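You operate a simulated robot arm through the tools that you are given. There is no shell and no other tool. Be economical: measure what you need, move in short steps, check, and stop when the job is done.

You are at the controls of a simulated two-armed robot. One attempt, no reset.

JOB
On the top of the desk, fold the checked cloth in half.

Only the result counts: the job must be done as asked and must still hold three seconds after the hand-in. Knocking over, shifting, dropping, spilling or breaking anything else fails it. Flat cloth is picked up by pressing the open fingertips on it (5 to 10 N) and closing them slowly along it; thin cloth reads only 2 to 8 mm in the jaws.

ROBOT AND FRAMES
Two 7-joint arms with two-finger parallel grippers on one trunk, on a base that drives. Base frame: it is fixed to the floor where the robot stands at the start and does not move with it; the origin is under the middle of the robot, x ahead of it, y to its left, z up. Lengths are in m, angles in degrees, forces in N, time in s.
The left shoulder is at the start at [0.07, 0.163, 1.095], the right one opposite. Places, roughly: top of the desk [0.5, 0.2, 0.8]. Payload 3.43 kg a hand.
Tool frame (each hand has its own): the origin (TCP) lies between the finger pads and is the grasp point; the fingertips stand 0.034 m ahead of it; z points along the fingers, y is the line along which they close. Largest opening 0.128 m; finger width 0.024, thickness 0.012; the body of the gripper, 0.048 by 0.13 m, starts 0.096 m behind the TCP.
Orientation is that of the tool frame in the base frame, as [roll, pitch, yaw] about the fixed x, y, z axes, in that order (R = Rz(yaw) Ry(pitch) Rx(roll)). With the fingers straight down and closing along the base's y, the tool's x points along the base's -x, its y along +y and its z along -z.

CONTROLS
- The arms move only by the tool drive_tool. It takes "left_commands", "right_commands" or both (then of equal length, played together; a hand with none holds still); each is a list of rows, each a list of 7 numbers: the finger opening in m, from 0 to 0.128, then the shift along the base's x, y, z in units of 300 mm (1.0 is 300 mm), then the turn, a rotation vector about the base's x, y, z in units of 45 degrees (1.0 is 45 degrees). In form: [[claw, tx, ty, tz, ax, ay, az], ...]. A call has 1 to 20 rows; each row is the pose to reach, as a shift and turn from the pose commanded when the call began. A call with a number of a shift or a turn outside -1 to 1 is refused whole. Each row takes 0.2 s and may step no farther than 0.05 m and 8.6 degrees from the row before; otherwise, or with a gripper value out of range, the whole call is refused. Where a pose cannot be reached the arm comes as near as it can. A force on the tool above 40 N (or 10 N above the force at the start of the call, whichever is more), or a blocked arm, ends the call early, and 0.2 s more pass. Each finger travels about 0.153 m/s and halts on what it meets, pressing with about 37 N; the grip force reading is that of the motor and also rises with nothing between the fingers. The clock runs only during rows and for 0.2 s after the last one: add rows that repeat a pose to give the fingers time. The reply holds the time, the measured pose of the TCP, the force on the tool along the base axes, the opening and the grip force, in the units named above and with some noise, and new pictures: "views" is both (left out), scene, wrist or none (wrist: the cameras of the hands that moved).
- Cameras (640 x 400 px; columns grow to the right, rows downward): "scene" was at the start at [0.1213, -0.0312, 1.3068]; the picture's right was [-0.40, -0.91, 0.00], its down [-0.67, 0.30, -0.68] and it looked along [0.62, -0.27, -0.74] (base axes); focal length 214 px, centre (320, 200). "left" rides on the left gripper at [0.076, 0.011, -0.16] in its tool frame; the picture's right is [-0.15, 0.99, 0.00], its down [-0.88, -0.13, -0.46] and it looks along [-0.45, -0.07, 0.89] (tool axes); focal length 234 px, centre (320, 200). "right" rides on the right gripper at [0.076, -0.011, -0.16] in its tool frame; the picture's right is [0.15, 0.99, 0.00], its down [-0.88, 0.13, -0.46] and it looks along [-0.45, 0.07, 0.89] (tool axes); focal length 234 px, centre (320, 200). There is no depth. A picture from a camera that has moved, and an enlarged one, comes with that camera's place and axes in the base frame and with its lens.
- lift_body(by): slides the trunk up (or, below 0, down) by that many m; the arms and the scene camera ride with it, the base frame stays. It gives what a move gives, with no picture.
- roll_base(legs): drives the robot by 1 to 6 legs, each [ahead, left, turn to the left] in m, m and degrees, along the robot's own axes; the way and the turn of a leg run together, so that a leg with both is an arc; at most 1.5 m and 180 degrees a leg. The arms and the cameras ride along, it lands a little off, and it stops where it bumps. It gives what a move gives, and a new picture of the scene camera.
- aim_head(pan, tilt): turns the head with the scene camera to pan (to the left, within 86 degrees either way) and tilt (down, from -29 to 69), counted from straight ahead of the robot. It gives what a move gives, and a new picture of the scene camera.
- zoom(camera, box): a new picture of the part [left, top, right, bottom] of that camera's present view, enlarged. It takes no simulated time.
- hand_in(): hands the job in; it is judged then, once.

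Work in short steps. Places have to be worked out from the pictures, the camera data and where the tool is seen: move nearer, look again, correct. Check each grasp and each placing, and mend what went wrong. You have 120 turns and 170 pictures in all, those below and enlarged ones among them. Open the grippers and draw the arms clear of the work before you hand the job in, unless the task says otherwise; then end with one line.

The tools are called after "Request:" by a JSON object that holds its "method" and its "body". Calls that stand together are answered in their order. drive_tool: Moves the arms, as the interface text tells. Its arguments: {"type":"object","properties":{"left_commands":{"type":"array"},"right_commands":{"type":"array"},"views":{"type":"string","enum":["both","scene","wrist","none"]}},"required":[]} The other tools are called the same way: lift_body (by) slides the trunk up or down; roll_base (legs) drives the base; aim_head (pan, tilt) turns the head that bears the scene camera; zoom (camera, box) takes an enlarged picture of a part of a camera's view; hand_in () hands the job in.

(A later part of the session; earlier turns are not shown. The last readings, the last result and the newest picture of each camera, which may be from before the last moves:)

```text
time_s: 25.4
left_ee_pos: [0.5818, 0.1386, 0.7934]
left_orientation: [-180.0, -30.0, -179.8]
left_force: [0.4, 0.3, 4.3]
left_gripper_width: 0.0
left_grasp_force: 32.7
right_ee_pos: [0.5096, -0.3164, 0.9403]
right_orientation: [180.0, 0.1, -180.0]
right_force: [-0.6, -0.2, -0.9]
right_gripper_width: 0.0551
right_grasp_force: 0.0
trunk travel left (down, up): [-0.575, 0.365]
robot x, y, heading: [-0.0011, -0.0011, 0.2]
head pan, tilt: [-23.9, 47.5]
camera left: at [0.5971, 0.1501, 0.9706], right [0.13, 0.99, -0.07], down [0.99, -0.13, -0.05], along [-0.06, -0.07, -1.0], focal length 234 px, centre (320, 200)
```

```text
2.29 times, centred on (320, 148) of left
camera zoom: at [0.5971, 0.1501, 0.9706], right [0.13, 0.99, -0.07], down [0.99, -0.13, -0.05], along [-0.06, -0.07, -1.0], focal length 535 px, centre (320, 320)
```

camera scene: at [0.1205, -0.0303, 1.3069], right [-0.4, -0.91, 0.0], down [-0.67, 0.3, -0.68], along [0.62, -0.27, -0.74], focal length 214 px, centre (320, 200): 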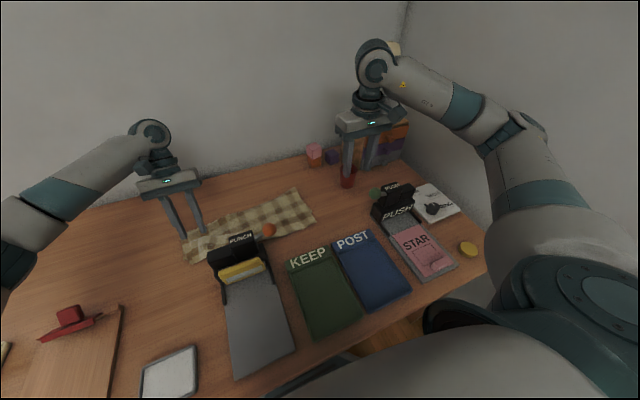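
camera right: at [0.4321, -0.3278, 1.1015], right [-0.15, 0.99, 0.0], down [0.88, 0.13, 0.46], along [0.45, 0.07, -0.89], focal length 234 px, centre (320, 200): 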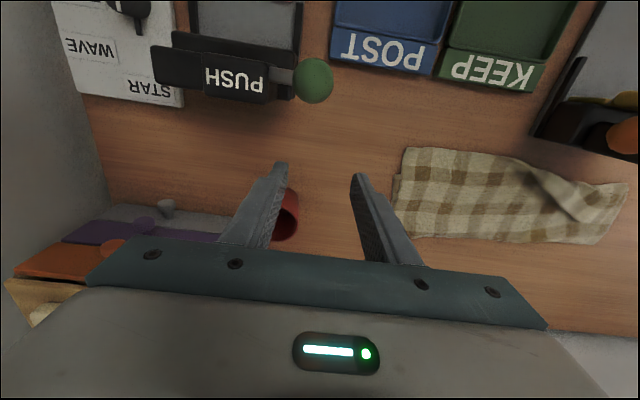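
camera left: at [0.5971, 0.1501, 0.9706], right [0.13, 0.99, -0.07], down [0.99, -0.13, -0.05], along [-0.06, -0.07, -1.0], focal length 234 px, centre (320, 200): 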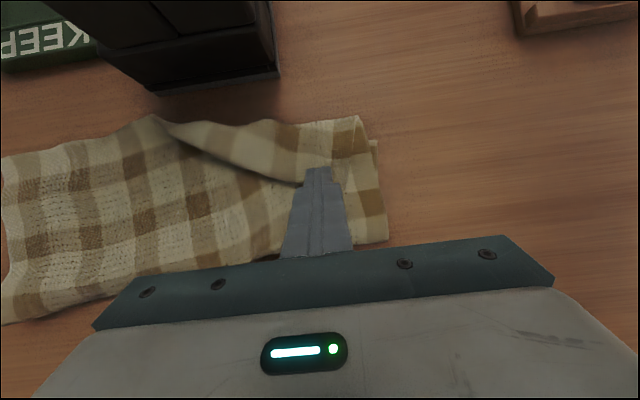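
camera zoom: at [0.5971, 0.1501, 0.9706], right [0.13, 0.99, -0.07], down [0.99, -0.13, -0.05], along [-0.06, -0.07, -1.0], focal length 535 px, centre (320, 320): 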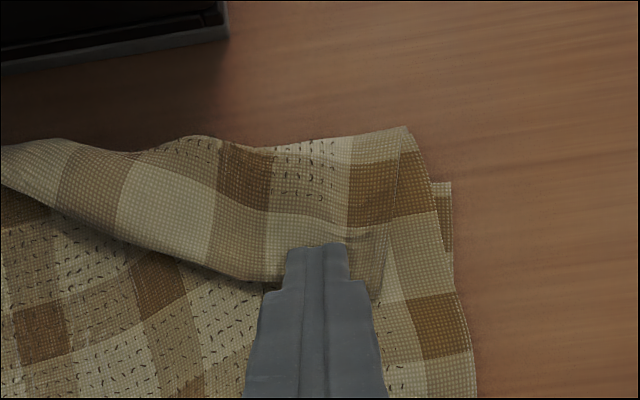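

The fingers slid over the cloth and closed empty. I'll lift, reopen, reduce tilt to 15° for flatter contact a bit further in, and press again.

Request:
{"method": "drive_tool", "body": {"left_commands": [[0.0, 0, 0, 0.04, 0, 0, 0], [0.02, -0.01, 0.003, 0.06, 0, -0.1, 0], [0.04, -0.03, 0.006, 0.06, 0, -0.22, 0], [0.045, -0.043, 0.006, 0.06, 0, -0.333, 0], [0.045, -0.043, 0.006, 0.03, 0, -0.333, 0], [0.045, -0.043, 0.006, 0.01, 0, -0.333, 0], [0.045, -0.043, 0.006, 0.0, 0, -0.333, 0], [0.045, -0.043, 0.006, 0.0, 0, -0.333, 0]], "views": "wrist"}}

Request:
{"method": "zoom", "body": {"camera": "left", "box": [180, 60, 460, 235]}}

```text
time_s: 27.2
left_ee_pos: [0.5685, 0.1404, 0.7956]
left_orientation: [180.0, -14.9, -179.9]
left_force: [-0.7, 0.4, 5.9]
left_gripper_width: 0.045
left_grasp_force: 0.0
right_ee_pos: [0.5081, -0.316, 0.9407]
right_orientation: [180.0, 0.0, 179.9]
right_force: [-0.3, 0.1, -0.6]
right_gripper_width: 0.0551
right_grasp_force: 0.0
trunk travel left (down, up): [-0.575, 0.365]
robot x, y, heading: [0.0002, -0.001, -0.1]
head pan, tilt: [-23.9, 47.5]
camera left: at [0.5378, 0.1519, 0.9688], right [0.14, 0.99, -0.04], down [0.97, -0.13, 0.21], along [0.21, -0.07, -0.98], focal length 234 px, centre (320, 200)
```

left: 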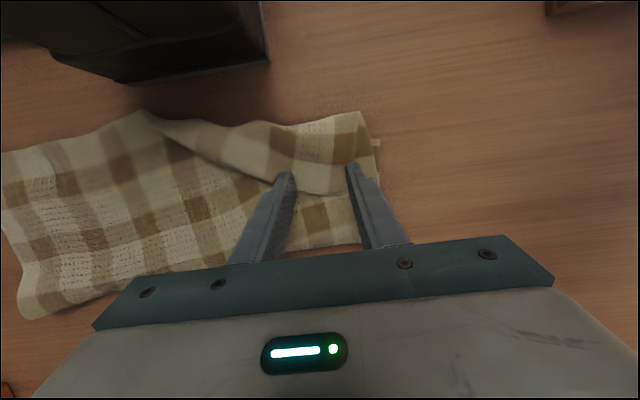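

```text
2.29 times, centred on (320, 148) of left
camera zoom: at [0.5378, 0.1519, 0.9688], right [0.14, 0.99, -0.04], down [0.97, -0.13, 0.21], along [0.21, -0.07, -0.98], focal length 535 px, centre (320, 320)
```

zoom: 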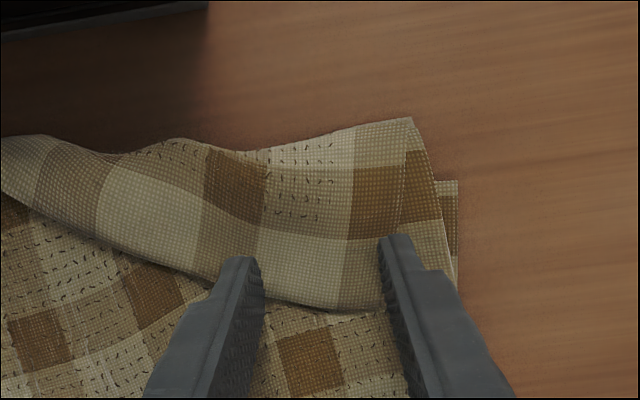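

Outer finger is right at the flap's side edge; shift 7 mm inward, press a little harder and close.

Request:
{"method": "drive_tool", "body": {"left_commands": [[0.045, 0, 0, 0.03, 0, 0, 0], [0.045, -0.005, -0.025, 0.03, 0, 0, 0], [0.045, -0.005, -0.025, 0.005, 0, 0, 0], [0.045, -0.005, -0.025, -0.005, 0, 0, 0], [0.042, -0.005, -0.025, -0.005, 0, 0, 0], [0.038, -0.005, -0.025, -0.005, 0, 0, 0], [0.034, -0.005, -0.025, -0.005, 0, 0, 0], [0.03, -0.005, -0.025, -0.005, 0, 0, 0], [0.026, -0.005, -0.025, -0.005, 0, 0, 0], [0.022, -0.005, -0.025, -0.005, 0, 0, 0], [0.018, -0.005, -0.025, -0.005, 0, 0, 0], [0.014, -0.005, -0.025, -0.005, 0, 0, 0], [0.01, -0.005, -0.025, -0.005, 0, 0, 0], [0.006, -0.005, -0.025, -0.005, 0, 0, 0], [0.002, -0.005, -0.025, -0.005, 0, 0, 0], [0, -0.005, -0.025, -0.005, 0, 0, 0], [0, -0.005, -0.025, -0.005, 0, 0, 0]], "views": "wrist"}}

Request:
{"method": "zoom", "body": {"camera": "left", "box": [180, 60, 460, 235]}}

```text
time_s: 30.8
left_ee_pos: [0.5663, 0.1327, 0.7942]
left_orientation: [-179.9, -15.0, -180.0]
left_force: [0.5, 2.2, 14.6]
left_gripper_width: 0.0003
left_grasp_force: 32.7
right_ee_pos: [0.5075, -0.3159, 0.9404]
right_orientation: [-179.9, 0.1, 180.0]
right_force: [0.9, 0.3, 0.2]
right_gripper_width: 0.0549
right_grasp_force: 0.1
trunk travel left (down, up): [-0.575, 0.365]
robot x, y, heading: [0.0012, 0.0005, 0.0]
head pan, tilt: [-23.9, 47.5]
camera left: at [0.5358, 0.144, 0.9673], right [0.14, 0.99, -0.04], down [0.97, -0.13, 0.21], along [0.21, -0.07, -0.98], focal length 234 px, centre (320, 200)
```

left: 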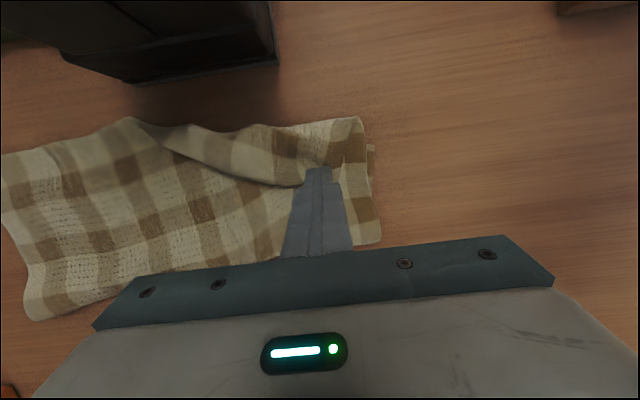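

```text
2.29 times, centred on (320, 148) of left
camera zoom: at [0.5358, 0.144, 0.9673], right [0.14, 0.99, -0.04], down [0.97, -0.13, 0.21], along [0.21, -0.07, -0.98], focal length 535 px, centre (320, 320)
```

zoom: 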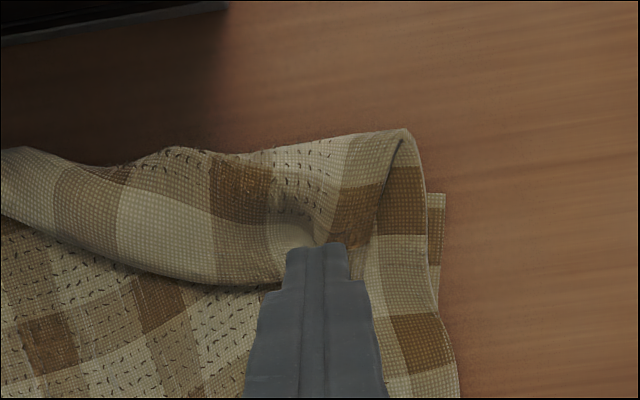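

The cloth has gathered but the opening reads ~0. A small test lift tells whether anything is held.

Request:
{"method": "drive_tool", "body": {"left_commands": [[0, 0, 0, 0.04, 0, 0, 0], [0, 0, 0, 0.1, 0, 0, 0], [0, 0, 0, 0.1, 0, 0, 0]], "views": "wrist"}}

Request:
{"method": "zoom", "body": {"camera": "left", "box": [180, 60, 460, 235]}}

```text
time_s: 31.6
left_ee_pos: [0.568, 0.1337, 0.823]
left_orientation: [-180.0, -15.1, -180.0]
left_force: [-0.8, -0.8, -0.1]
left_gripper_width: 0.0001
left_grasp_force: 33.1
right_ee_pos: [0.5095, -0.3164, 0.9407]
right_orientation: [179.9, 0.0, 180.0]
right_force: [0.0, 1.1, -1.0]
right_gripper_width: 0.0551
right_grasp_force: 0.1
trunk travel left (down, up): [-0.575, 0.365]
robot x, y, heading: [0.0016, -0.0028, 0.0]
head pan, tilt: [-23.9, 47.5]
camera left: at [0.537, 0.1443, 0.9963], right [0.14, 0.99, -0.04], down [0.97, -0.13, 0.21], along [0.2, -0.07, -0.98], focal length 234 px, centre (320, 200)
```

left: 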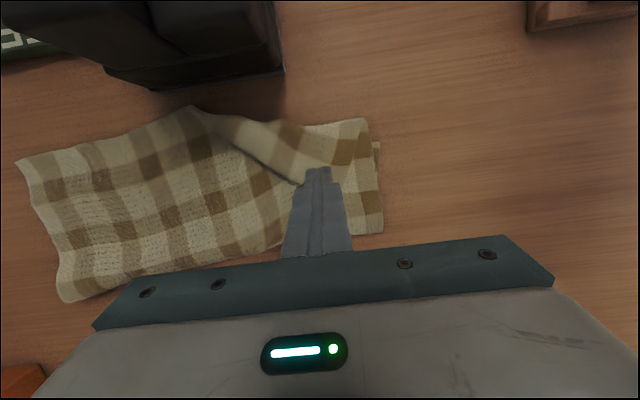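

```text
2.29 times, centred on (320, 148) of left
camera zoom: at [0.537, 0.1443, 0.9963], right [0.14, 0.99, -0.04], down [0.97, -0.13, 0.21], along [0.2, -0.07, -0.98], focal length 535 px, centre (320, 320)
```

zoom: 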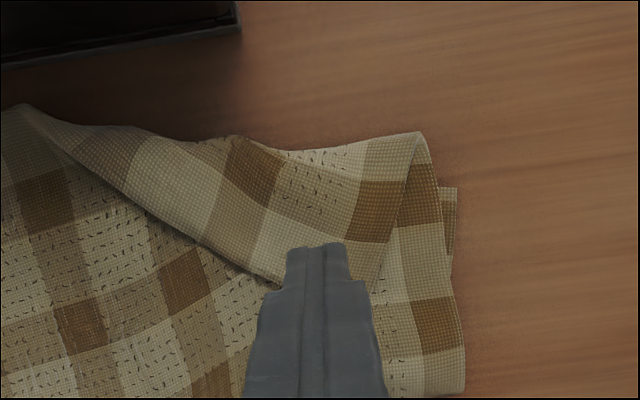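

Not held. The first grasps worked with fingers vertical, so I'll do that again, in the middle of the flap (≈(.546,.134)).

Request:
{"method": "drive_tool", "body": {"left_commands": [[0.01, -0.02, 0, 0.02, 0, -0.1, 0], [0.02, -0.05, 0, 0.02, 0, -0.22, 0], [0.036, -0.073, 0, 0.02, 0, -0.333, 0], [0.036, -0.073, 0, -0.04, 0, -0.333, 0], [0.036, -0.073, 0, -0.08, 0, -0.333, 0], [0.036, -0.073, 0, -0.09, 0, -0.333, 0], [0.036, -0.073, 0, -0.09, 0, -0.333, 0]], "views": "wrist"}}

Request:
{"method": "zoom", "body": {"camera": "left", "box": [180, 60, 460, 235]}}

```text
time_s: 33.2
left_ee_pos: [0.5451, 0.1331, 0.7969]
left_orientation: [-180.0, 0.0, -180.0]
left_force: [1.5, 0.3, 5.8]
left_gripper_width: 0.036
left_grasp_force: 0.0
right_ee_pos: [0.5081, -0.3172, 0.9404]
right_orientation: [180.0, 0.0, -179.9]
right_force: [1.2, 0.5, 0.6]
right_gripper_width: 0.0548
right_grasp_force: 0.0
trunk travel left (down, up): [-0.575, 0.365]
robot x, y, heading: [-0.0024, -0.0005, -0.0]
head pan, tilt: [-23.9, 47.5]
camera left: at [0.4706, 0.1443, 0.9558], right [0.15, 0.99, 0.0], down [0.88, -0.13, 0.46], along [0.45, -0.07, -0.89], focal length 234 px, centre (320, 200)
```

left: 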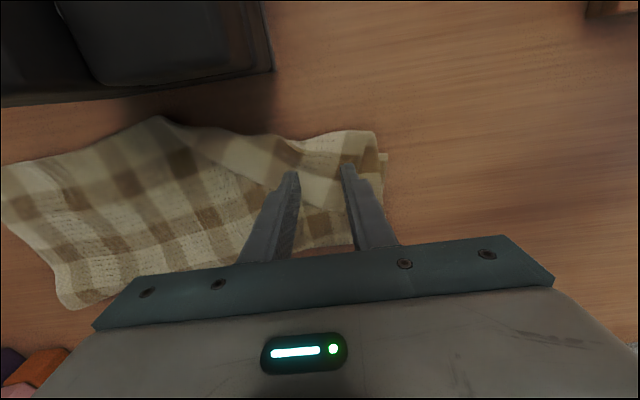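

```text
2.29 times, centred on (320, 148) of left
camera zoom: at [0.4706, 0.1443, 0.9558], right [0.15, 0.99, 0.0], down [0.88, -0.13, 0.46], along [0.45, -0.07, -0.89], focal length 535 px, centre (320, 320)
```

zoom: 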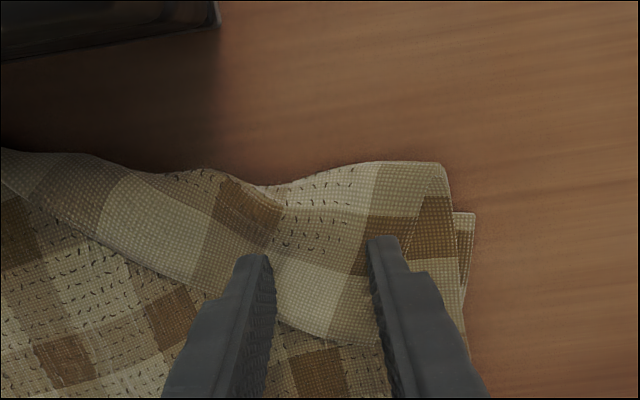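

Good vertical contact at 5.8 N with both fingers on the flap; closing slowly with about 1 mm more press.

Request:
{"method": "drive_tool", "body": {"left_commands": [[0.036, 0, 0, -0.004, 0, 0, 0], [0.033, 0, 0, -0.004, 0, 0, 0], [0.03, 0, 0, -0.004, 0, 0, 0], [0.027, 0, 0, -0.004, 0, 0, 0], [0.024, 0, 0, -0.004, 0, 0, 0], [0.021, 0, 0, -0.004, 0, 0, 0], [0.018, 0, 0, -0.004, 0, 0, 0], [0.015, 0, 0, -0.004, 0, 0, 0], [0.012, 0, 0, -0.004, 0, 0, 0], [0.009, 0, 0, -0.004, 0, 0, 0], [0.006, 0, 0, -0.004, 0, 0, 0], [0.003, 0, 0, -0.004, 0, 0, 0], [0.0, 0, 0, -0.004, 0, 0, 0], [0.0, 0, 0, -0.004, 0, 0, 0]], "views": "wrist"}}

Request:
{"method": "zoom", "body": {"camera": "left", "box": [180, 60, 460, 235]}}

```text
time_s: 36.2
left_ee_pos: [0.5441, 0.1324, 0.7954]
left_orientation: [-179.9, 0.0, -180.0]
left_force: [-0.5, 1.3, 5.7]
left_gripper_width: 0.0001
left_grasp_force: 32.8
right_ee_pos: [0.5087, -0.317, 0.9413]
right_orientation: [179.9, 0.1, 180.0]
right_force: [-0.1, 0.2, -0.4]
right_gripper_width: 0.055
right_grasp_force: 0.0
trunk travel left (down, up): [-0.575, 0.365]
robot x, y, heading: [-0.0001, 0.0001, 0.1]
head pan, tilt: [-23.9, 47.5]
camera left: at [0.4705, 0.1443, 0.9546], right [0.15, 0.99, 0.0], down [0.88, -0.13, 0.46], along [0.45, -0.07, -0.89], focal length 234 px, centre (320, 200)
```

left: 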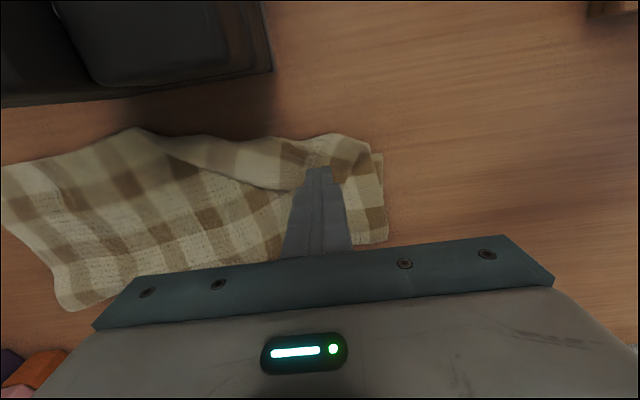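

```text
2.29 times, centred on (320, 148) of left
camera zoom: at [0.4705, 0.1443, 0.9546], right [0.15, 0.99, 0.0], down [0.88, -0.13, 0.46], along [0.45, -0.07, -0.89], focal length 535 px, centre (320, 320)
```

zoom: 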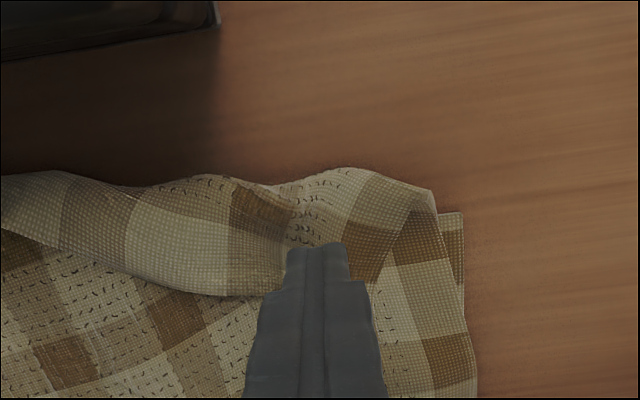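

Empty again; the stacked layers slide under the fingers. Different approach: with closed fingertips press on the flap near its free edge and drag it toward the robot, so the turned-back part rolls out onto the bare desk, where pinching works.

Request:
{"method": "drive_tool", "body": {"left_commands": [[0, 0, 0, 0.04, 0, 0, 0], [0, 0.06, 0.02, 0.04, 0, 0, 0], [0, 0.06, 0.02, 0.01, 0, 0, 0], [0, 0.06, 0.02, -0.004, 0, 0, 0], [0, 0.06, 0.02, -0.006, 0, 0, 0], [0, 0.02, 0.02, -0.006, 0, 0, 0], [0, -0.02, 0.02, -0.006, 0, 0, 0], [0, -0.06, 0.02, -0.006, 0, 0, 0], [0, -0.1, 0.02, -0.006, 0, 0, 0], [0, -0.14, 0.02, -0.006, 0, 0, 0], [0, -0.18, 0.02, -0.006, 0, 0, 0]], "views": "wrist"}}

Request:
{"method": "zoom", "body": {"camera": "left", "box": [180, 60, 460, 235]}}

```text
time_s: 38.6
left_ee_pos: [0.4907, 0.1397, 0.7937]
left_orientation: [179.9, 0.0, -179.9]
left_force: [5.3, -0.7, 10.0]
left_gripper_width: 0.0
left_grasp_force: 33.1
right_ee_pos: [0.508, -0.3164, 0.9417]
right_orientation: [-179.9, 0.0, -180.0]
right_force: [-1.0, -0.8, -0.9]
right_gripper_width: 0.055
right_grasp_force: 0.1
trunk travel left (down, up): [-0.575, 0.365]
robot x, y, heading: [-0.0001, 0.0006, 0.1]
head pan, tilt: [-23.9, 47.5]
camera left: at [0.4161, 0.1503, 0.9529], right [0.14, 0.99, 0.0], down [0.88, -0.13, 0.46], along [0.45, -0.07, -0.89], focal length 234 px, centre (320, 200)
```

left: 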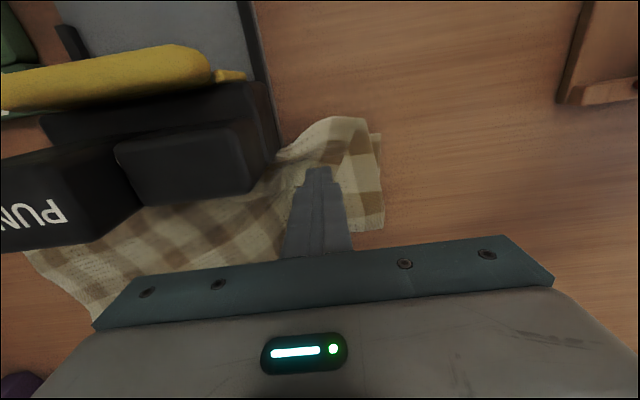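

```text
2.29 times, centred on (320, 148) of left
camera zoom: at [0.4161, 0.1503, 0.9529], right [0.14, 0.99, 0.0], down [0.88, -0.13, 0.46], along [0.45, -0.07, -0.89], focal length 535 px, centre (320, 320)
```

zoom: 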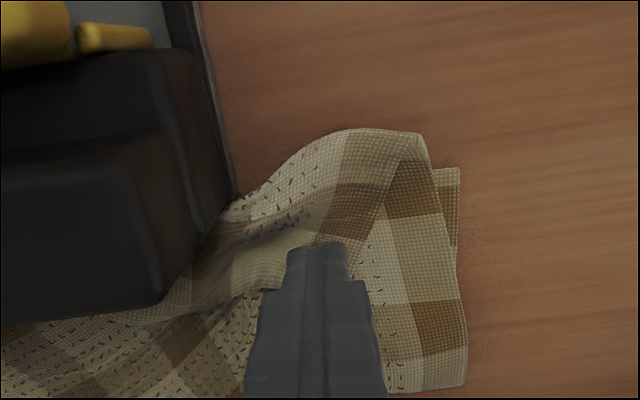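

The whole stack slid instead of unrolling. I'll drag it back the same way, away from the punch.

Request:
{"method": "drive_tool", "body": {"left_commands": [[0, 0.04, 0, 0, 0, 0, 0], [0, 0.08, 0, 0, 0, 0, 0], [0, 0.12, 0, 0, 0, 0, 0], [0, 0.16, 0, 0, 0, 0, 0], [0, 0.2, 0, 0, 0, 0, 0], [0, 0.24, 0, 0, 0, 0, 0], [0, 0.28, 0, 0, 0, 0, 0]], "views": "wrist"}}

Request:
{"method": "zoom", "body": {"camera": "left", "box": [140, 20, 500, 245]}}

```text
time_s: 40.2
left_ee_pos: [0.5736, 0.1377, 0.7925]
left_orientation: [-179.9, 0.1, 180.0]
left_force: [-4.2, 0.2, 10.7]
left_gripper_width: 0.0
left_grasp_force: 32.7
right_ee_pos: [0.508, -0.3166, 0.9413]
right_orientation: [180.0, 0.1, 179.9]
right_force: [0.7, 0.0, -0.3]
right_gripper_width: 0.0549
right_grasp_force: 0.0
trunk travel left (down, up): [-0.575, 0.365]
robot x, y, heading: [0.0022, 0.0015, 0.1]
head pan, tilt: [-23.9, 47.5]
camera left: at [0.5001, 0.1501, 0.9528], right [0.15, 0.99, 0.0], down [0.88, -0.13, 0.46], along [0.45, -0.07, -0.89], focal length 234 px, centre (320, 200)
```

left: 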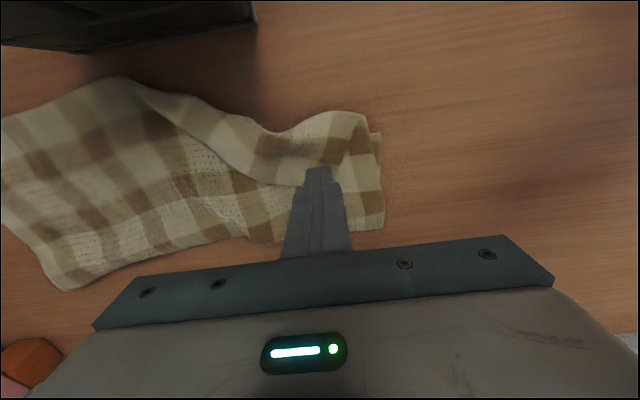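

```text
1.78 times, centred on (320, 132) of left
camera zoom: at [0.5001, 0.1501, 0.9528], right [0.15, 0.99, 0.0], down [0.88, -0.13, 0.46], along [0.45, -0.07, -0.89], focal length 416 px, centre (320, 320)
```

zoom: 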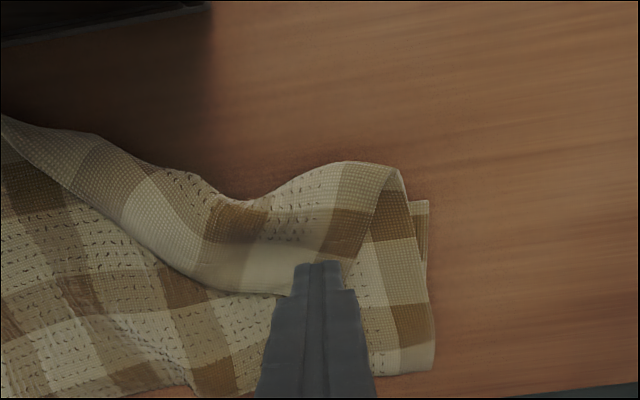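

It's back (near-left corner at ≈(.546,.193)). New plan: turn the left hand 90° so it closes along x, pinch the crease roll itself, lift so the flap hangs free, then lower while moving away so the flap lies down pointing to the robot. First lift and turn.

Request:
{"method": "drive_tool", "body": {"left_commands": [[0, 0, 0, 0.05, 0, 0, 0], [0, 0, 0, 0.2, 0, 0, 0], [0.02, 0, 0.02, 0.35, 0, 0, -0.18], [0.04, -0.02, 0.03, 0.35, 0, 0, -0.36], [0.06, -0.05, 0.04, 0.35, 0, 0, -0.54], [0.06, -0.08, 0.05, 0.35, 0, 0, -0.72], [0.06, -0.11, 0.05, 0.35, 0, 0, -0.9], [0.06, -0.13, 0.05, 0.35, 0, 0, -1.0]], "views": "none"}}

Request:
{"method": "drive_tool", "body": {"left_commands": [[0.06, 0, 0, 0, 0, 0, -0.18], [0.06, 0, 0, 0, 0, 0, -0.36], [0.06, 0, 0, 0, 0, 0, -0.54], [0.06, 0, 0, 0, 0, 0, -0.72], [0.06, 0, 0, 0, 0, 0, -0.9], [0.06, 0, 0, 0, 0, 0, -1.0], [0.06, 0, 0, 0, 0, 0, -1.0]], "views": "both"}}

```text
time_s: 42.0
left_ee_pos: [0.5359, 0.1534, 0.897]
left_orientation: [-179.9, -0.1, 135.0]
left_force: [0.0, 0.0, 0.3]
left_gripper_width: 0.0599
left_grasp_force: 0.0
right_ee_pos: [0.5087, -0.315, 0.9423]
right_orientation: [179.9, 0.0, 180.0]
right_force: [-0.3, 0.2, -0.8]
right_gripper_width: 0.0552
right_grasp_force: 0.1
trunk travel left (down, up): [-0.575, 0.365]
robot x, y, heading: [0.0012, 0.0019, -0.3]
head pan, tilt: [-23.9, 47.5]
```

```text
time_s: 43.6
left_ee_pos: [0.5373, 0.1525, 0.897]
left_orientation: [-180.0, -0.2, 89.9]
left_force: [0.0, -0.8, 0.6]
left_gripper_width: 0.06
left_grasp_force: 0.1
right_ee_pos: [0.5093, -0.3156, 0.9417]
right_orientation: [180.0, 0.0, 179.9]
right_force: [0.8, 0.4, -0.6]
right_gripper_width: 0.055
right_grasp_force: 0.0
trunk travel left (down, up): [-0.575, 0.365]
robot x, y, heading: [-0.0005, -0.0007, 0.1]
head pan, tilt: [-23.9, 47.5]
camera scene: at [0.1212, -0.0312, 1.3068], right [-0.4, -0.91, 0.0], down [-0.67, 0.3, -0.68], along [0.62, -0.27, -0.74], focal length 214 px, centre (320, 200)
camera left: at [0.5489, 0.2296, 1.0577], right [0.99, -0.15, 0.0], down [-0.13, -0.88, 0.45], along [-0.07, -0.45, -0.89], focal length 234 px, centre (320, 200)
```

scene: 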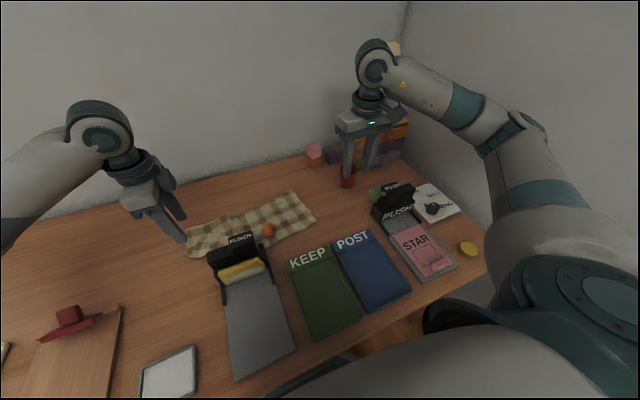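
left: 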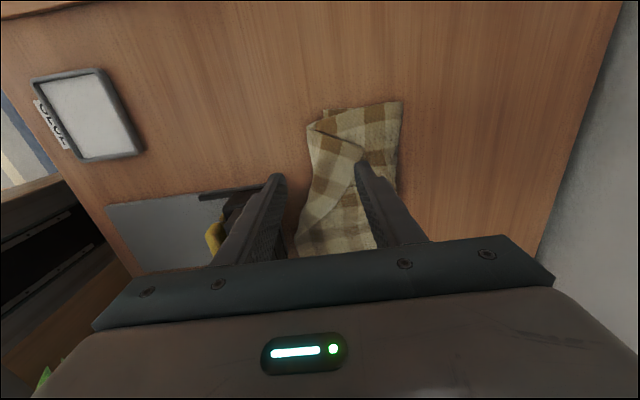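

The turn worked. Zooming in to locate the crease and flap.

Request:
{"method": "zoom", "body": {"camera": "left", "box": [200, 80, 480, 255]}}

```text
2.29 times, centred on (340, 168) of left
camera zoom: at [0.5489, 0.2296, 1.0577], right [0.99, -0.15, 0.0], down [-0.13, -0.88, 0.45], along [-0.07, -0.45, -0.89], focal length 535 px, centre (274, 274)
```

zoom: 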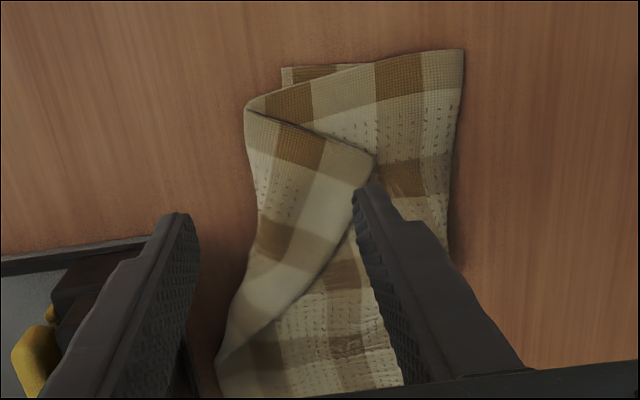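

Crease at y≈.145 is x≈.52, flap corner at (.59,.145). I lower so that the near finger comes down on bare desk at x≈.495 and the far one on the flap at x≈.56.

Request:
{"method": "drive_tool", "body": {"left_commands": [[0.055, -0.01, -0.006, -0.1, 0, 0, 0], [0.055, -0.033, -0.018, -0.2, 0, 0, 0], [0.055, -0.033, -0.018, -0.29, 0, 0, 0], [0.055, -0.033, -0.018, -0.335, 0, 0, 0], [0.055, -0.033, -0.018, -0.345, 0, 0, 0], [0.055, -0.033, -0.018, -0.345, 0, 0, 0]], "views": "none"}}

Request:
{"method": "zoom", "body": {"camera": "left", "box": [180, 60, 460, 235]}}

```text
time_s: 45.0
left_ee_pos: [0.527, 0.148, 0.7946]
left_orientation: [-179.9, -0.1, 90.1]
left_force: [-0.7, -0.2, 5.4]
left_gripper_width: 0.0553
left_grasp_force: 0.1
right_ee_pos: [0.5085, -0.3157, 0.9414]
right_orientation: [180.0, 0.0, 179.9]
right_force: [0.2, -0.2, 0.0]
right_gripper_width: 0.0552
right_grasp_force: 0.0
trunk travel left (down, up): [-0.575, 0.365]
robot x, y, heading: [0.002, 0.0, 0.2]
head pan, tilt: [-23.9, 47.5]
```

```text
2.29 times, centred on (320, 148) of left
camera zoom: at [0.5384, 0.2238, 0.9541], right [0.99, -0.15, 0.0], down [-0.13, -0.88, 0.45], along [-0.07, -0.45, -0.89], focal length 535 px, centre (320, 320)
```

zoom: 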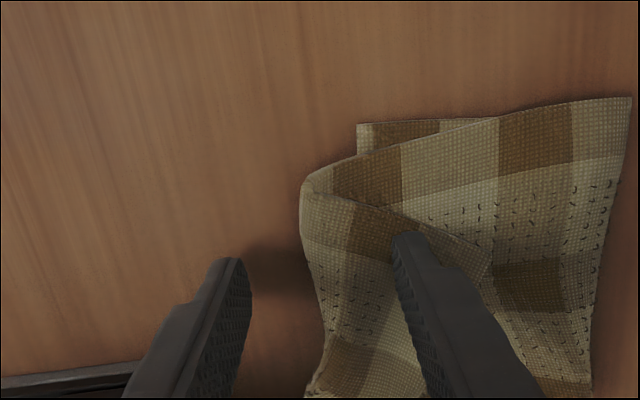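

Nicely straddling the crease, 5 N. Closing slowly.

Request:
{"method": "drive_tool", "body": {"left_commands": [[0.05, 0, 0, 0, 0, 0, 0], [0.045, 0, 0, 0, 0, 0, 0], [0.04, 0, 0, 0, 0, 0, 0], [0.035, 0, 0, 0, 0, 0, 0], [0.03, 0, 0, 0, 0, 0, 0], [0.025, 0, 0, 0, 0, 0, 0], [0.02, 0, 0, 0, 0, 0, 0], [0.015, 0, 0, 0, 0, 0, 0], [0.01, 0, 0, 0, 0, 0, 0], [0.005, 0, 0, 0, 0, 0, 0], [0.0, 0, 0, 0, 0, 0, 0], [0.0, 0, 0, 0, 0, 0, 0]], "views": "none"}}

Request:
{"method": "zoom", "body": {"camera": "left", "box": [180, 60, 460, 235]}}

```text
time_s: 47.6
left_ee_pos: [0.5261, 0.1482, 0.7946]
left_orientation: [179.9, -0.1, 90.0]
left_force: [-3.7, -0.1, 10.2]
left_gripper_width: 0.0047
left_grasp_force: 36.9
right_ee_pos: [0.5088, -0.3163, 0.9418]
right_orientation: [-179.9, 0.1, -180.0]
right_force: [-0.2, 0.5, -0.1]
right_gripper_width: 0.0549
right_grasp_force: 0.1
trunk travel left (down, up): [-0.575, 0.365]
robot x, y, heading: [0.0024, -0.0029, -0.0]
head pan, tilt: [-23.9, 47.5]
```

```text
2.29 times, centred on (320, 148) of left
camera zoom: at [0.5377, 0.2236, 0.9545], right [0.99, -0.15, 0.0], down [-0.13, -0.88, 0.45], along [-0.07, -0.45, -0.89], focal length 535 px, centre (320, 320)
```

zoom: 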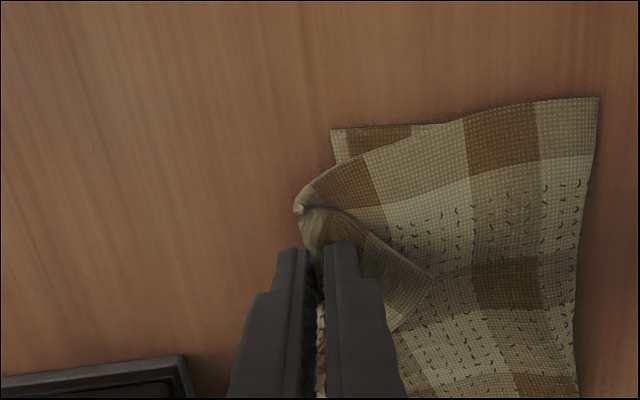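

It holds (4.7 mm, 37 N). Lifting about 8 cm to let the flap hang.

Request:
{"method": "drive_tool", "body": {"left_commands": [[0, 0, 0, 0.05, 0, 0, 0], [0, 0, 0, 0.1, 0, 0, 0], [0, 0, 0, 0.15, 0, 0, 0], [0, 0, 0, 0.2, 0, 0, 0], [0, 0, 0, 0.26, 0, 0, 0], [0, 0, 0, 0.26, 0, 0, 0]], "views": "both"}}

Request:
{"method": "zoom", "body": {"camera": "left", "box": [180, 60, 460, 235]}}

Request:
{"method": "zoom", "body": {"camera": "scene", "box": [120, 120, 340, 258]}}

```text
time_s: 49.0
left_ee_pos: [0.5262, 0.1483, 0.8721]
left_orientation: [180.0, -0.1, 90.1]
left_force: [1.0, -0.2, -0.2]
left_gripper_width: 0.0042
left_grasp_force: 36.8
right_ee_pos: [0.5092, -0.3163, 0.9416]
right_orientation: [180.0, 0.0, -180.0]
right_force: [0.6, -0.3, 0.3]
right_gripper_width: 0.0551
right_grasp_force: 0.1
trunk travel left (down, up): [-0.575, 0.365]
robot x, y, heading: [0.0008, -0.0015, 0.1]
head pan, tilt: [-23.9, 47.5]
camera scene: at [0.1213, -0.0311, 1.3068], right [-0.4, -0.91, 0.0], down [-0.67, 0.3, -0.68], along [0.62, -0.27, -0.74], focal length 214 px, centre (320, 200)
camera left: at [0.5387, 0.2247, 1.0315], right [0.99, -0.15, 0.0], down [-0.13, -0.88, 0.45], along [-0.07, -0.45, -0.89], focal length 234 px, centre (320, 200)
```

scene: 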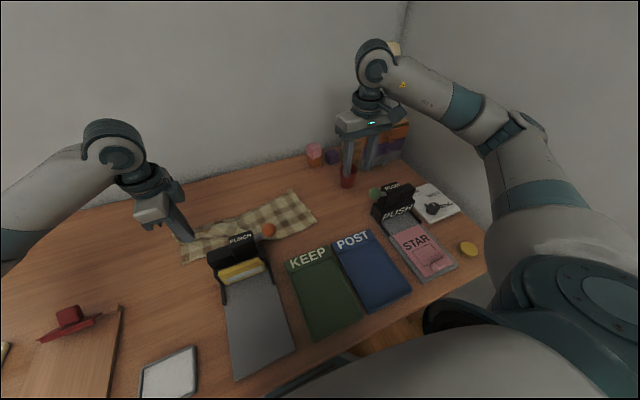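
left: 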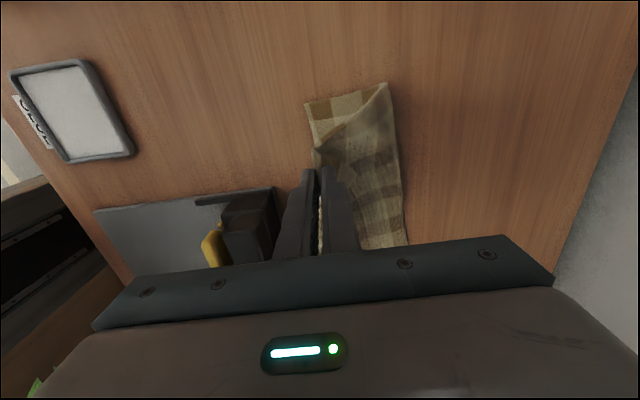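

```text
2.29 times, centred on (320, 148) of left
camera zoom: at [0.5387, 0.2247, 1.0315], right [0.99, -0.15, 0.0], down [-0.13, -0.88, 0.45], along [-0.07, -0.45, -0.89], focal length 535 px, centre (320, 320)
```

zoom: 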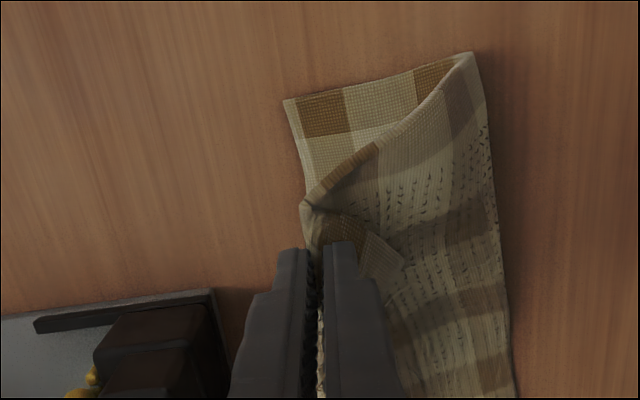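

```text
2.90 times, centred on (230, 189) of scene
camera zoom: at [0.1213, -0.0311, 1.3068], right [-0.4, -0.91, 0.0], down [-0.67, 0.3, -0.68], along [0.62, -0.27, -0.74], focal length 622 px, centre (581, 232)
```

zoom: 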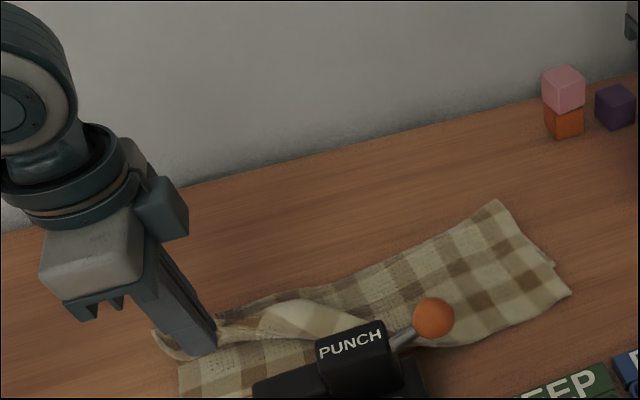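

The flap hangs on the body's slope, so it can't unroll here. I'll instead carry this corner back over to the far side, where the flap lies flat naturally (single layer), and refold with a pinch right on the edge.

Request:
{"method": "drive_tool", "body": {"left_commands": [[0, 0.05, 0, 0.1, 0, 0, 0], [0, 0.15, -0.005, 0.15, 0, 0, 0], [0, 0.26, -0.01, 0.16, 0, 0, 0], [0, 0.37, -0.02, 0.14, 0, 0, 0], [0, 0.46, -0.03, 0.08, 0, 0, 0], [0, 0.53, -0.04, 0.0, 0, 0, 0], [0, 0.57, -0.045, -0.09, 0, 0, 0], [0, 0.58, -0.047, -0.17, 0, 0, 0], [0, 0.58, -0.047, -0.22, 0, 0, 0], [0, 0.58, -0.047, -0.22, 0, 0, 0]], "views": "both"}}

Request:
{"method": "zoom", "body": {"camera": "left", "box": [180, 60, 460, 235]}}

```text
time_s: 51.2
left_ee_pos: [0.7, 0.134, 0.8048]
left_orientation: [180.0, -0.1, 90.0]
left_force: [-0.4, -0.3, 0.6]
left_gripper_width: 0.0042
left_grasp_force: 36.8
right_ee_pos: [0.5089, -0.3167, 0.941]
right_orientation: [179.9, 0.0, 179.9]
right_force: [-0.2, -0.4, 0.0]
right_gripper_width: 0.055
right_grasp_force: 0.1
trunk travel left (down, up): [-0.575, 0.365]
robot x, y, heading: [0.0004, 0.0008, 0.2]
head pan, tilt: [-23.9, 47.5]
camera scene: at [0.121, -0.0313, 1.3069], right [-0.4, -0.91, 0.0], down [-0.67, 0.3, -0.68], along [0.62, -0.27, -0.74], focal length 214 px, centre (320, 200)
camera left: at [0.7124, 0.21, 0.9654], right [0.99, -0.15, 0.0], down [-0.13, -0.88, 0.45], along [-0.07, -0.45, -0.89], focal length 234 px, centre (320, 200)
```

scene: 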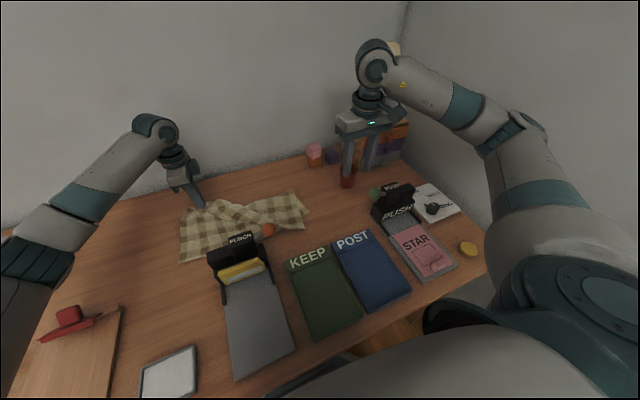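
left: 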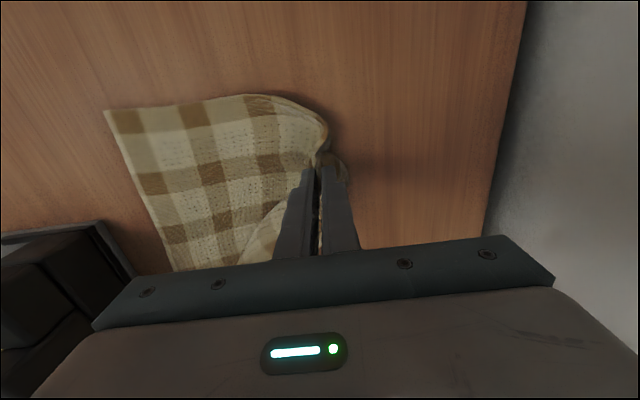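

```text
2.29 times, centred on (320, 148) of left
camera zoom: at [0.7124, 0.21, 0.9654], right [0.99, -0.15, 0.0], down [-0.13, -0.88, 0.45], along [-0.07, -0.45, -0.89], focal length 535 px, centre (320, 320)
```

zoom: 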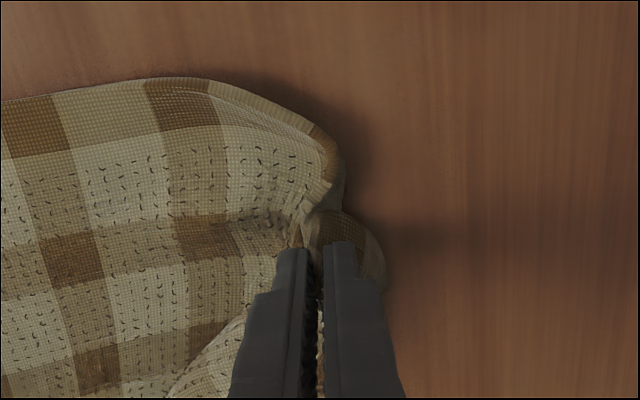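

The corner is unfolded with the flap emerging on the far side. I'll lower while moving slightly back so the flap lays outward, then release and lift for a look.

Request:
{"method": "drive_tool", "body": {"left_commands": [[0, -0.025, 0, -0.015, 0, 0, 0], [0, -0.05, 0, -0.03, 0, 0, 0], [0.01, -0.05, 0, -0.03, 0, 0, 0], [0.025, -0.05, 0, -0.03, 0, 0, 0], [0.04, -0.05, 0, -0.025, 0, 0, 0], [0.045, -0.05, 0, 0.05, 0, 0, 0], [0.045, -0.05, 0, 0.17, 0, 0, 0], [0.045, -0.05, 0.05, 0.3, 0, 0, 0], [0.045, 0, 0.15, 0.4, 0, 0, 0]], "views": "wrist"}}

Request:
{"method": "zoom", "body": {"camera": "left", "box": [120, 40, 480, 265]}}

```text
time_s: 53.2
left_ee_pos: [0.702, 0.1802, 0.9255]
left_orientation: [-179.9, -0.1, 90.1]
left_force: [-0.4, 1.3, -0.8]
left_gripper_width: 0.0452
left_grasp_force: 0.0
right_ee_pos: [0.5091, -0.3163, 0.9418]
right_orientation: [-180.0, 0.0, -179.9]
right_force: [-0.4, 0.0, 1.1]
right_gripper_width: 0.0549
right_grasp_force: 0.1
trunk travel left (down, up): [-0.575, 0.365]
robot x, y, heading: [0.0012, 0.0037, 0.1]
head pan, tilt: [-23.9, 47.5]
camera left: at [0.7137, 0.2564, 1.0861], right [0.99, -0.15, 0.0], down [-0.13, -0.88, 0.46], along [-0.07, -0.45, -0.89], focal length 234 px, centre (320, 200)
```

left: 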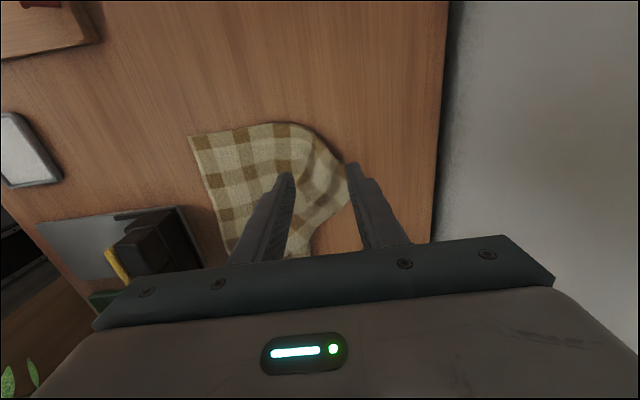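

```text
1.78 times, centred on (300, 152) of left
camera zoom: at [0.7137, 0.2564, 1.0861], right [0.99, -0.15, 0.0], down [-0.13, -0.88, 0.46], along [-0.07, -0.45, -0.89], focal length 416 px, centre (356, 284)
```

zoom: 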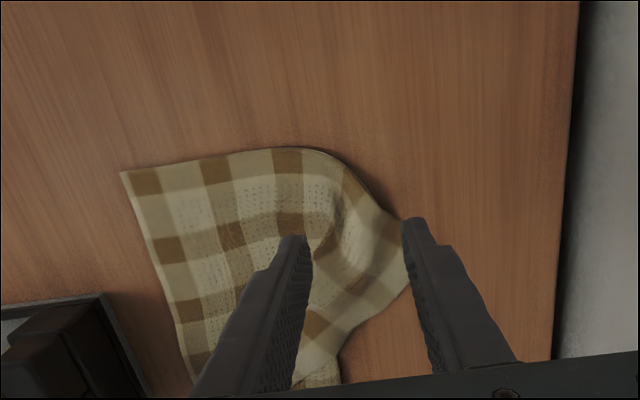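

Unfolded cleanly to a single layer. I'll shift the hand a bit to see the corner unobstructed.

Request:
{"method": "drive_tool", "body": {"left_commands": [[0.05, -0.12, 0, 0, 0, 0, 0], [0.05, -0.24, -0.05, 0, 0, 0, 0], [0.05, -0.24, -0.05, 0, 0, 0, 0]], "views": "wrist"}}

Request:
{"method": "zoom", "body": {"camera": "left", "box": [200, 60, 480, 235]}}

Request:
{"method": "zoom", "body": {"camera": "scene", "box": [150, 140, 370, 278]}}

```text
time_s: 54.0
left_ee_pos: [0.6289, 0.1643, 0.9264]
left_orientation: [-179.9, 0.0, 90.1]
left_force: [0.0, 0.6, 0.6]
left_gripper_width: 0.0499
left_grasp_force: 0.1
right_ee_pos: [0.5099, -0.3159, 0.9412]
right_orientation: [179.9, -0.1, -180.0]
right_force: [-0.5, -0.9, -0.1]
right_gripper_width: 0.0552
right_grasp_force: 0.1
trunk travel left (down, up): [-0.575, 0.365]
robot x, y, heading: [-0.0005, -0.0003, -0.1]
head pan, tilt: [-23.9, 47.5]
camera left: at [0.6408, 0.2406, 1.0863], right [0.99, -0.15, 0.0], down [-0.13, -0.88, 0.46], along [-0.07, -0.45, -0.89], focal length 234 px, centre (320, 200)
```

left: 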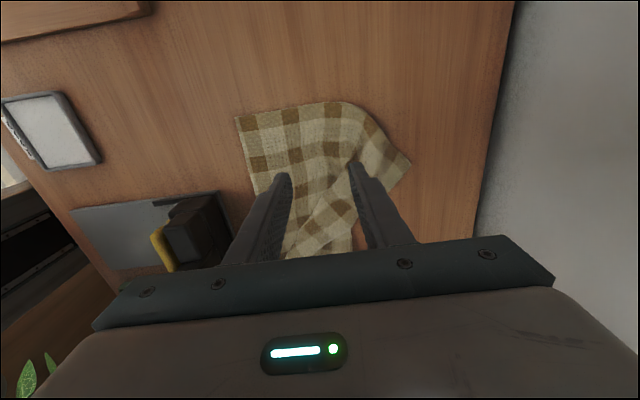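

```text
2.29 times, centred on (340, 148) of left
camera zoom: at [0.6408, 0.2406, 1.0863], right [0.99, -0.15, 0.0], down [-0.13, -0.88, 0.46], along [-0.07, -0.45, -0.89], focal length 535 px, centre (274, 320)
```

zoom: 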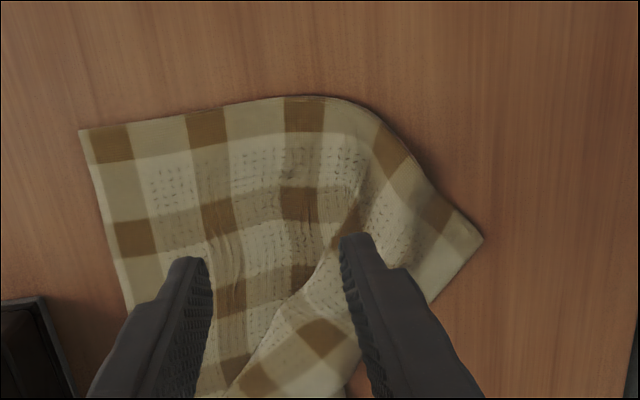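

```text
2.90 times, centred on (260, 209) of scene
camera zoom: at [0.1215, -0.0308, 1.3068], right [-0.4, -0.91, 0.0], down [-0.67, 0.3, -0.68], along [0.62, -0.27, -0.74], focal length 622 px, centre (494, 174)
```

zoom: 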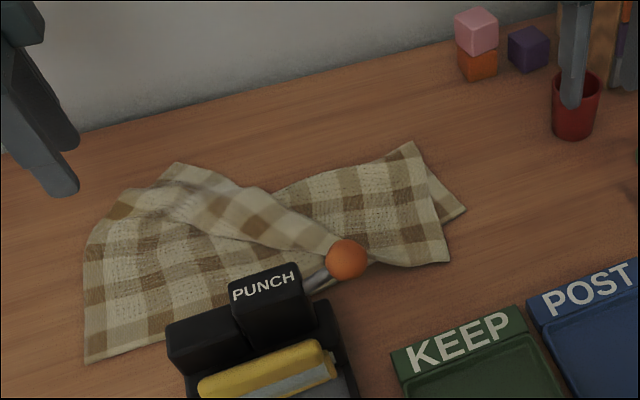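

Clear now: the free far-left corner lies at ≈(.755,.114) pointing away, bottom near-left corner at (.522,.215). The right end has twisted too (top corner at ≈(.484,−.136) versus bottom corner (.54,−.178)); I'll fix that with the right hand. First the left: straddle the corner tip, closing along x.

Request:
{"method": "drive_tool", "body": {"left_commands": [[0.048, 0.09, -0.04, -0.05, 0, 0, 0], [0.048, 0.18, -0.08, -0.12, 0, 0, 0], [0.046, 0.27, -0.125, -0.22, 0, 0, 0], [0.046, 0.377, -0.169, -0.32, 0, 0, 0], [0.046, 0.377, -0.169, -0.4, 0, 0, 0], [0.046, 0.377, -0.169, -0.44, 0, 0, 0], [0.046, 0.377, -0.169, -0.44, 0, 0, 0]], "views": "none"}}

Request:
{"method": "zoom", "body": {"camera": "left", "box": [180, 60, 460, 235]}}

```text
time_s: 55.6
left_ee_pos: [0.7413, 0.1142, 0.7942]
left_orientation: [-180.0, 0.1, 89.9]
left_force: [-1.1, -0.2, 0.1]
left_gripper_width: 0.0458
left_grasp_force: 0.1
right_ee_pos: [0.5094, -0.3152, 0.9421]
right_orientation: [-180.0, 0.0, 180.0]
right_force: [-0.1, -1.3, -1.1]
right_gripper_width: 0.0552
right_grasp_force: 0.0
trunk travel left (down, up): [-0.575, 0.365]
robot x, y, heading: [-0.0034, 0.002, -0.1]
head pan, tilt: [-23.9, 47.5]
```

```text
2.29 times, centred on (320, 148) of left
camera zoom: at [0.7536, 0.1898, 0.9544], right [0.99, -0.15, 0.0], down [-0.13, -0.88, 0.46], along [-0.07, -0.45, -0.89], focal length 535 px, centre (320, 320)
```

zoom: 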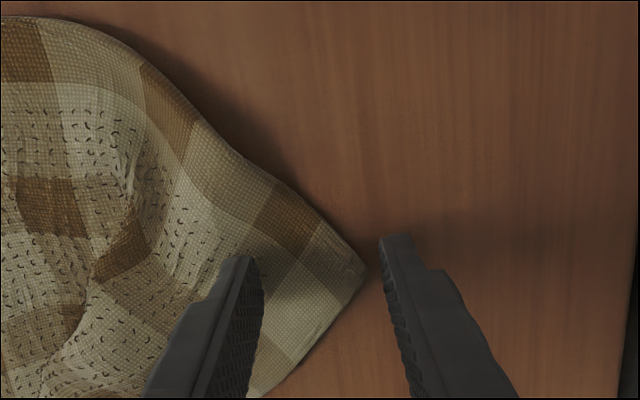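

Perfect straddle of the corner tip. Press down and close slowly.

Request:
{"method": "drive_tool", "body": {"left_commands": [[0.046, 0, 0, -0.01, 0, 0, 0], [0.046, 0, 0, -0.02, 0, 0, 0], [0.046, 0, 0, -0.023, 0, 0, 0], [0.042, 0, 0, -0.023, 0, 0, 0], [0.038, 0, 0, -0.023, 0, 0, 0], [0.034, 0, 0, -0.023, 0, 0, 0], [0.03, 0, 0, -0.023, 0, 0, 0], [0.026, 0, 0, -0.023, 0, 0, 0], [0.022, 0, 0, -0.023, 0, 0, 0], [0.018, 0, 0, -0.023, 0, 0, 0], [0.014, 0, 0, -0.023, 0, 0, 0], [0.01, 0, 0, -0.023, 0, 0, 0], [0.006, 0, 0, -0.023, 0, 0, 0], [0.002, 0, 0, -0.023, 0, 0, 0], [0.0, 0, 0, -0.023, 0, 0, 0], [0.0, 0, 0, -0.023, 0, 0, 0]], "views": "none"}}

Request:
{"method": "zoom", "body": {"camera": "left", "box": [180, 60, 460, 235]}}

```text
time_s: 59.0
left_ee_pos: [0.7413, 0.1133, 0.7885]
left_orientation: [-180.0, -0.1, 90.1]
left_force: [-0.9, 0.1, 5.9]
left_gripper_width: 0.0045
left_grasp_force: 36.6
right_ee_pos: [0.5077, -0.3158, 0.9412]
right_orientation: [179.9, 0.0, -180.0]
right_force: [-0.4, -0.3, 0.0]
right_gripper_width: 0.0552
right_grasp_force: 0.0
trunk travel left (down, up): [-0.575, 0.365]
robot x, y, heading: [-0.0, 0.0027, -0.0]
head pan, tilt: [-23.9, 47.5]
```

```text
2.29 times, centred on (320, 148) of left
camera zoom: at [0.7534, 0.1893, 0.9476], right [0.99, -0.15, 0.0], down [-0.13, -0.88, 0.45], along [-0.07, -0.45, -0.89], focal length 535 px, centre (320, 320)
```

zoom: 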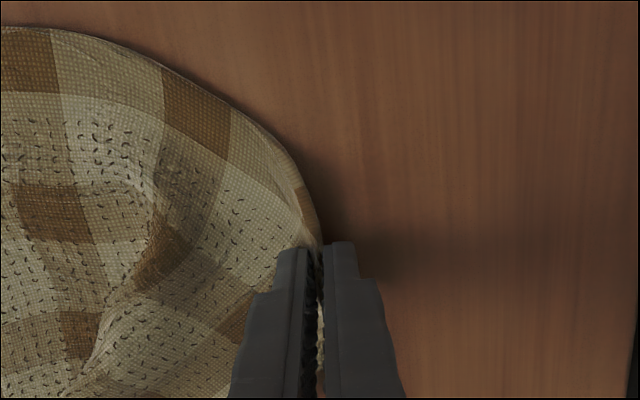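

The corner is fully within the jaws (4.5 mm). Now look at the right end with the right hand's camera.

Request:
{"method": "zoom", "body": {"camera": "right", "box": [350, 100, 640, 281]}}

```text
2.21 times, centred on (495, 190) of right
camera zoom: at [0.4323, -0.3275, 1.1012], right [-0.15, 0.99, 0.0], down [0.88, 0.13, 0.46], along [0.45, 0.07, -0.89], focal length 517 px, centre (-66, 221)
```

zoom: 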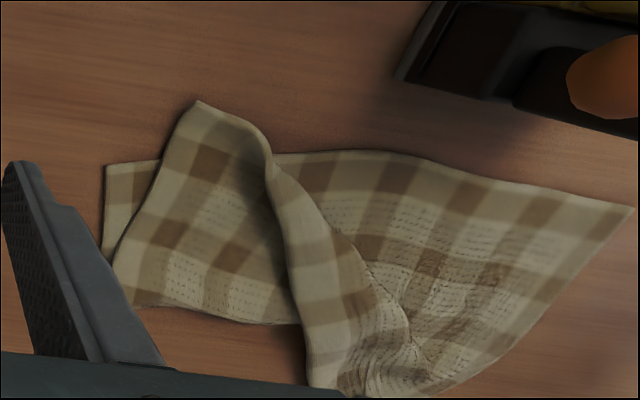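

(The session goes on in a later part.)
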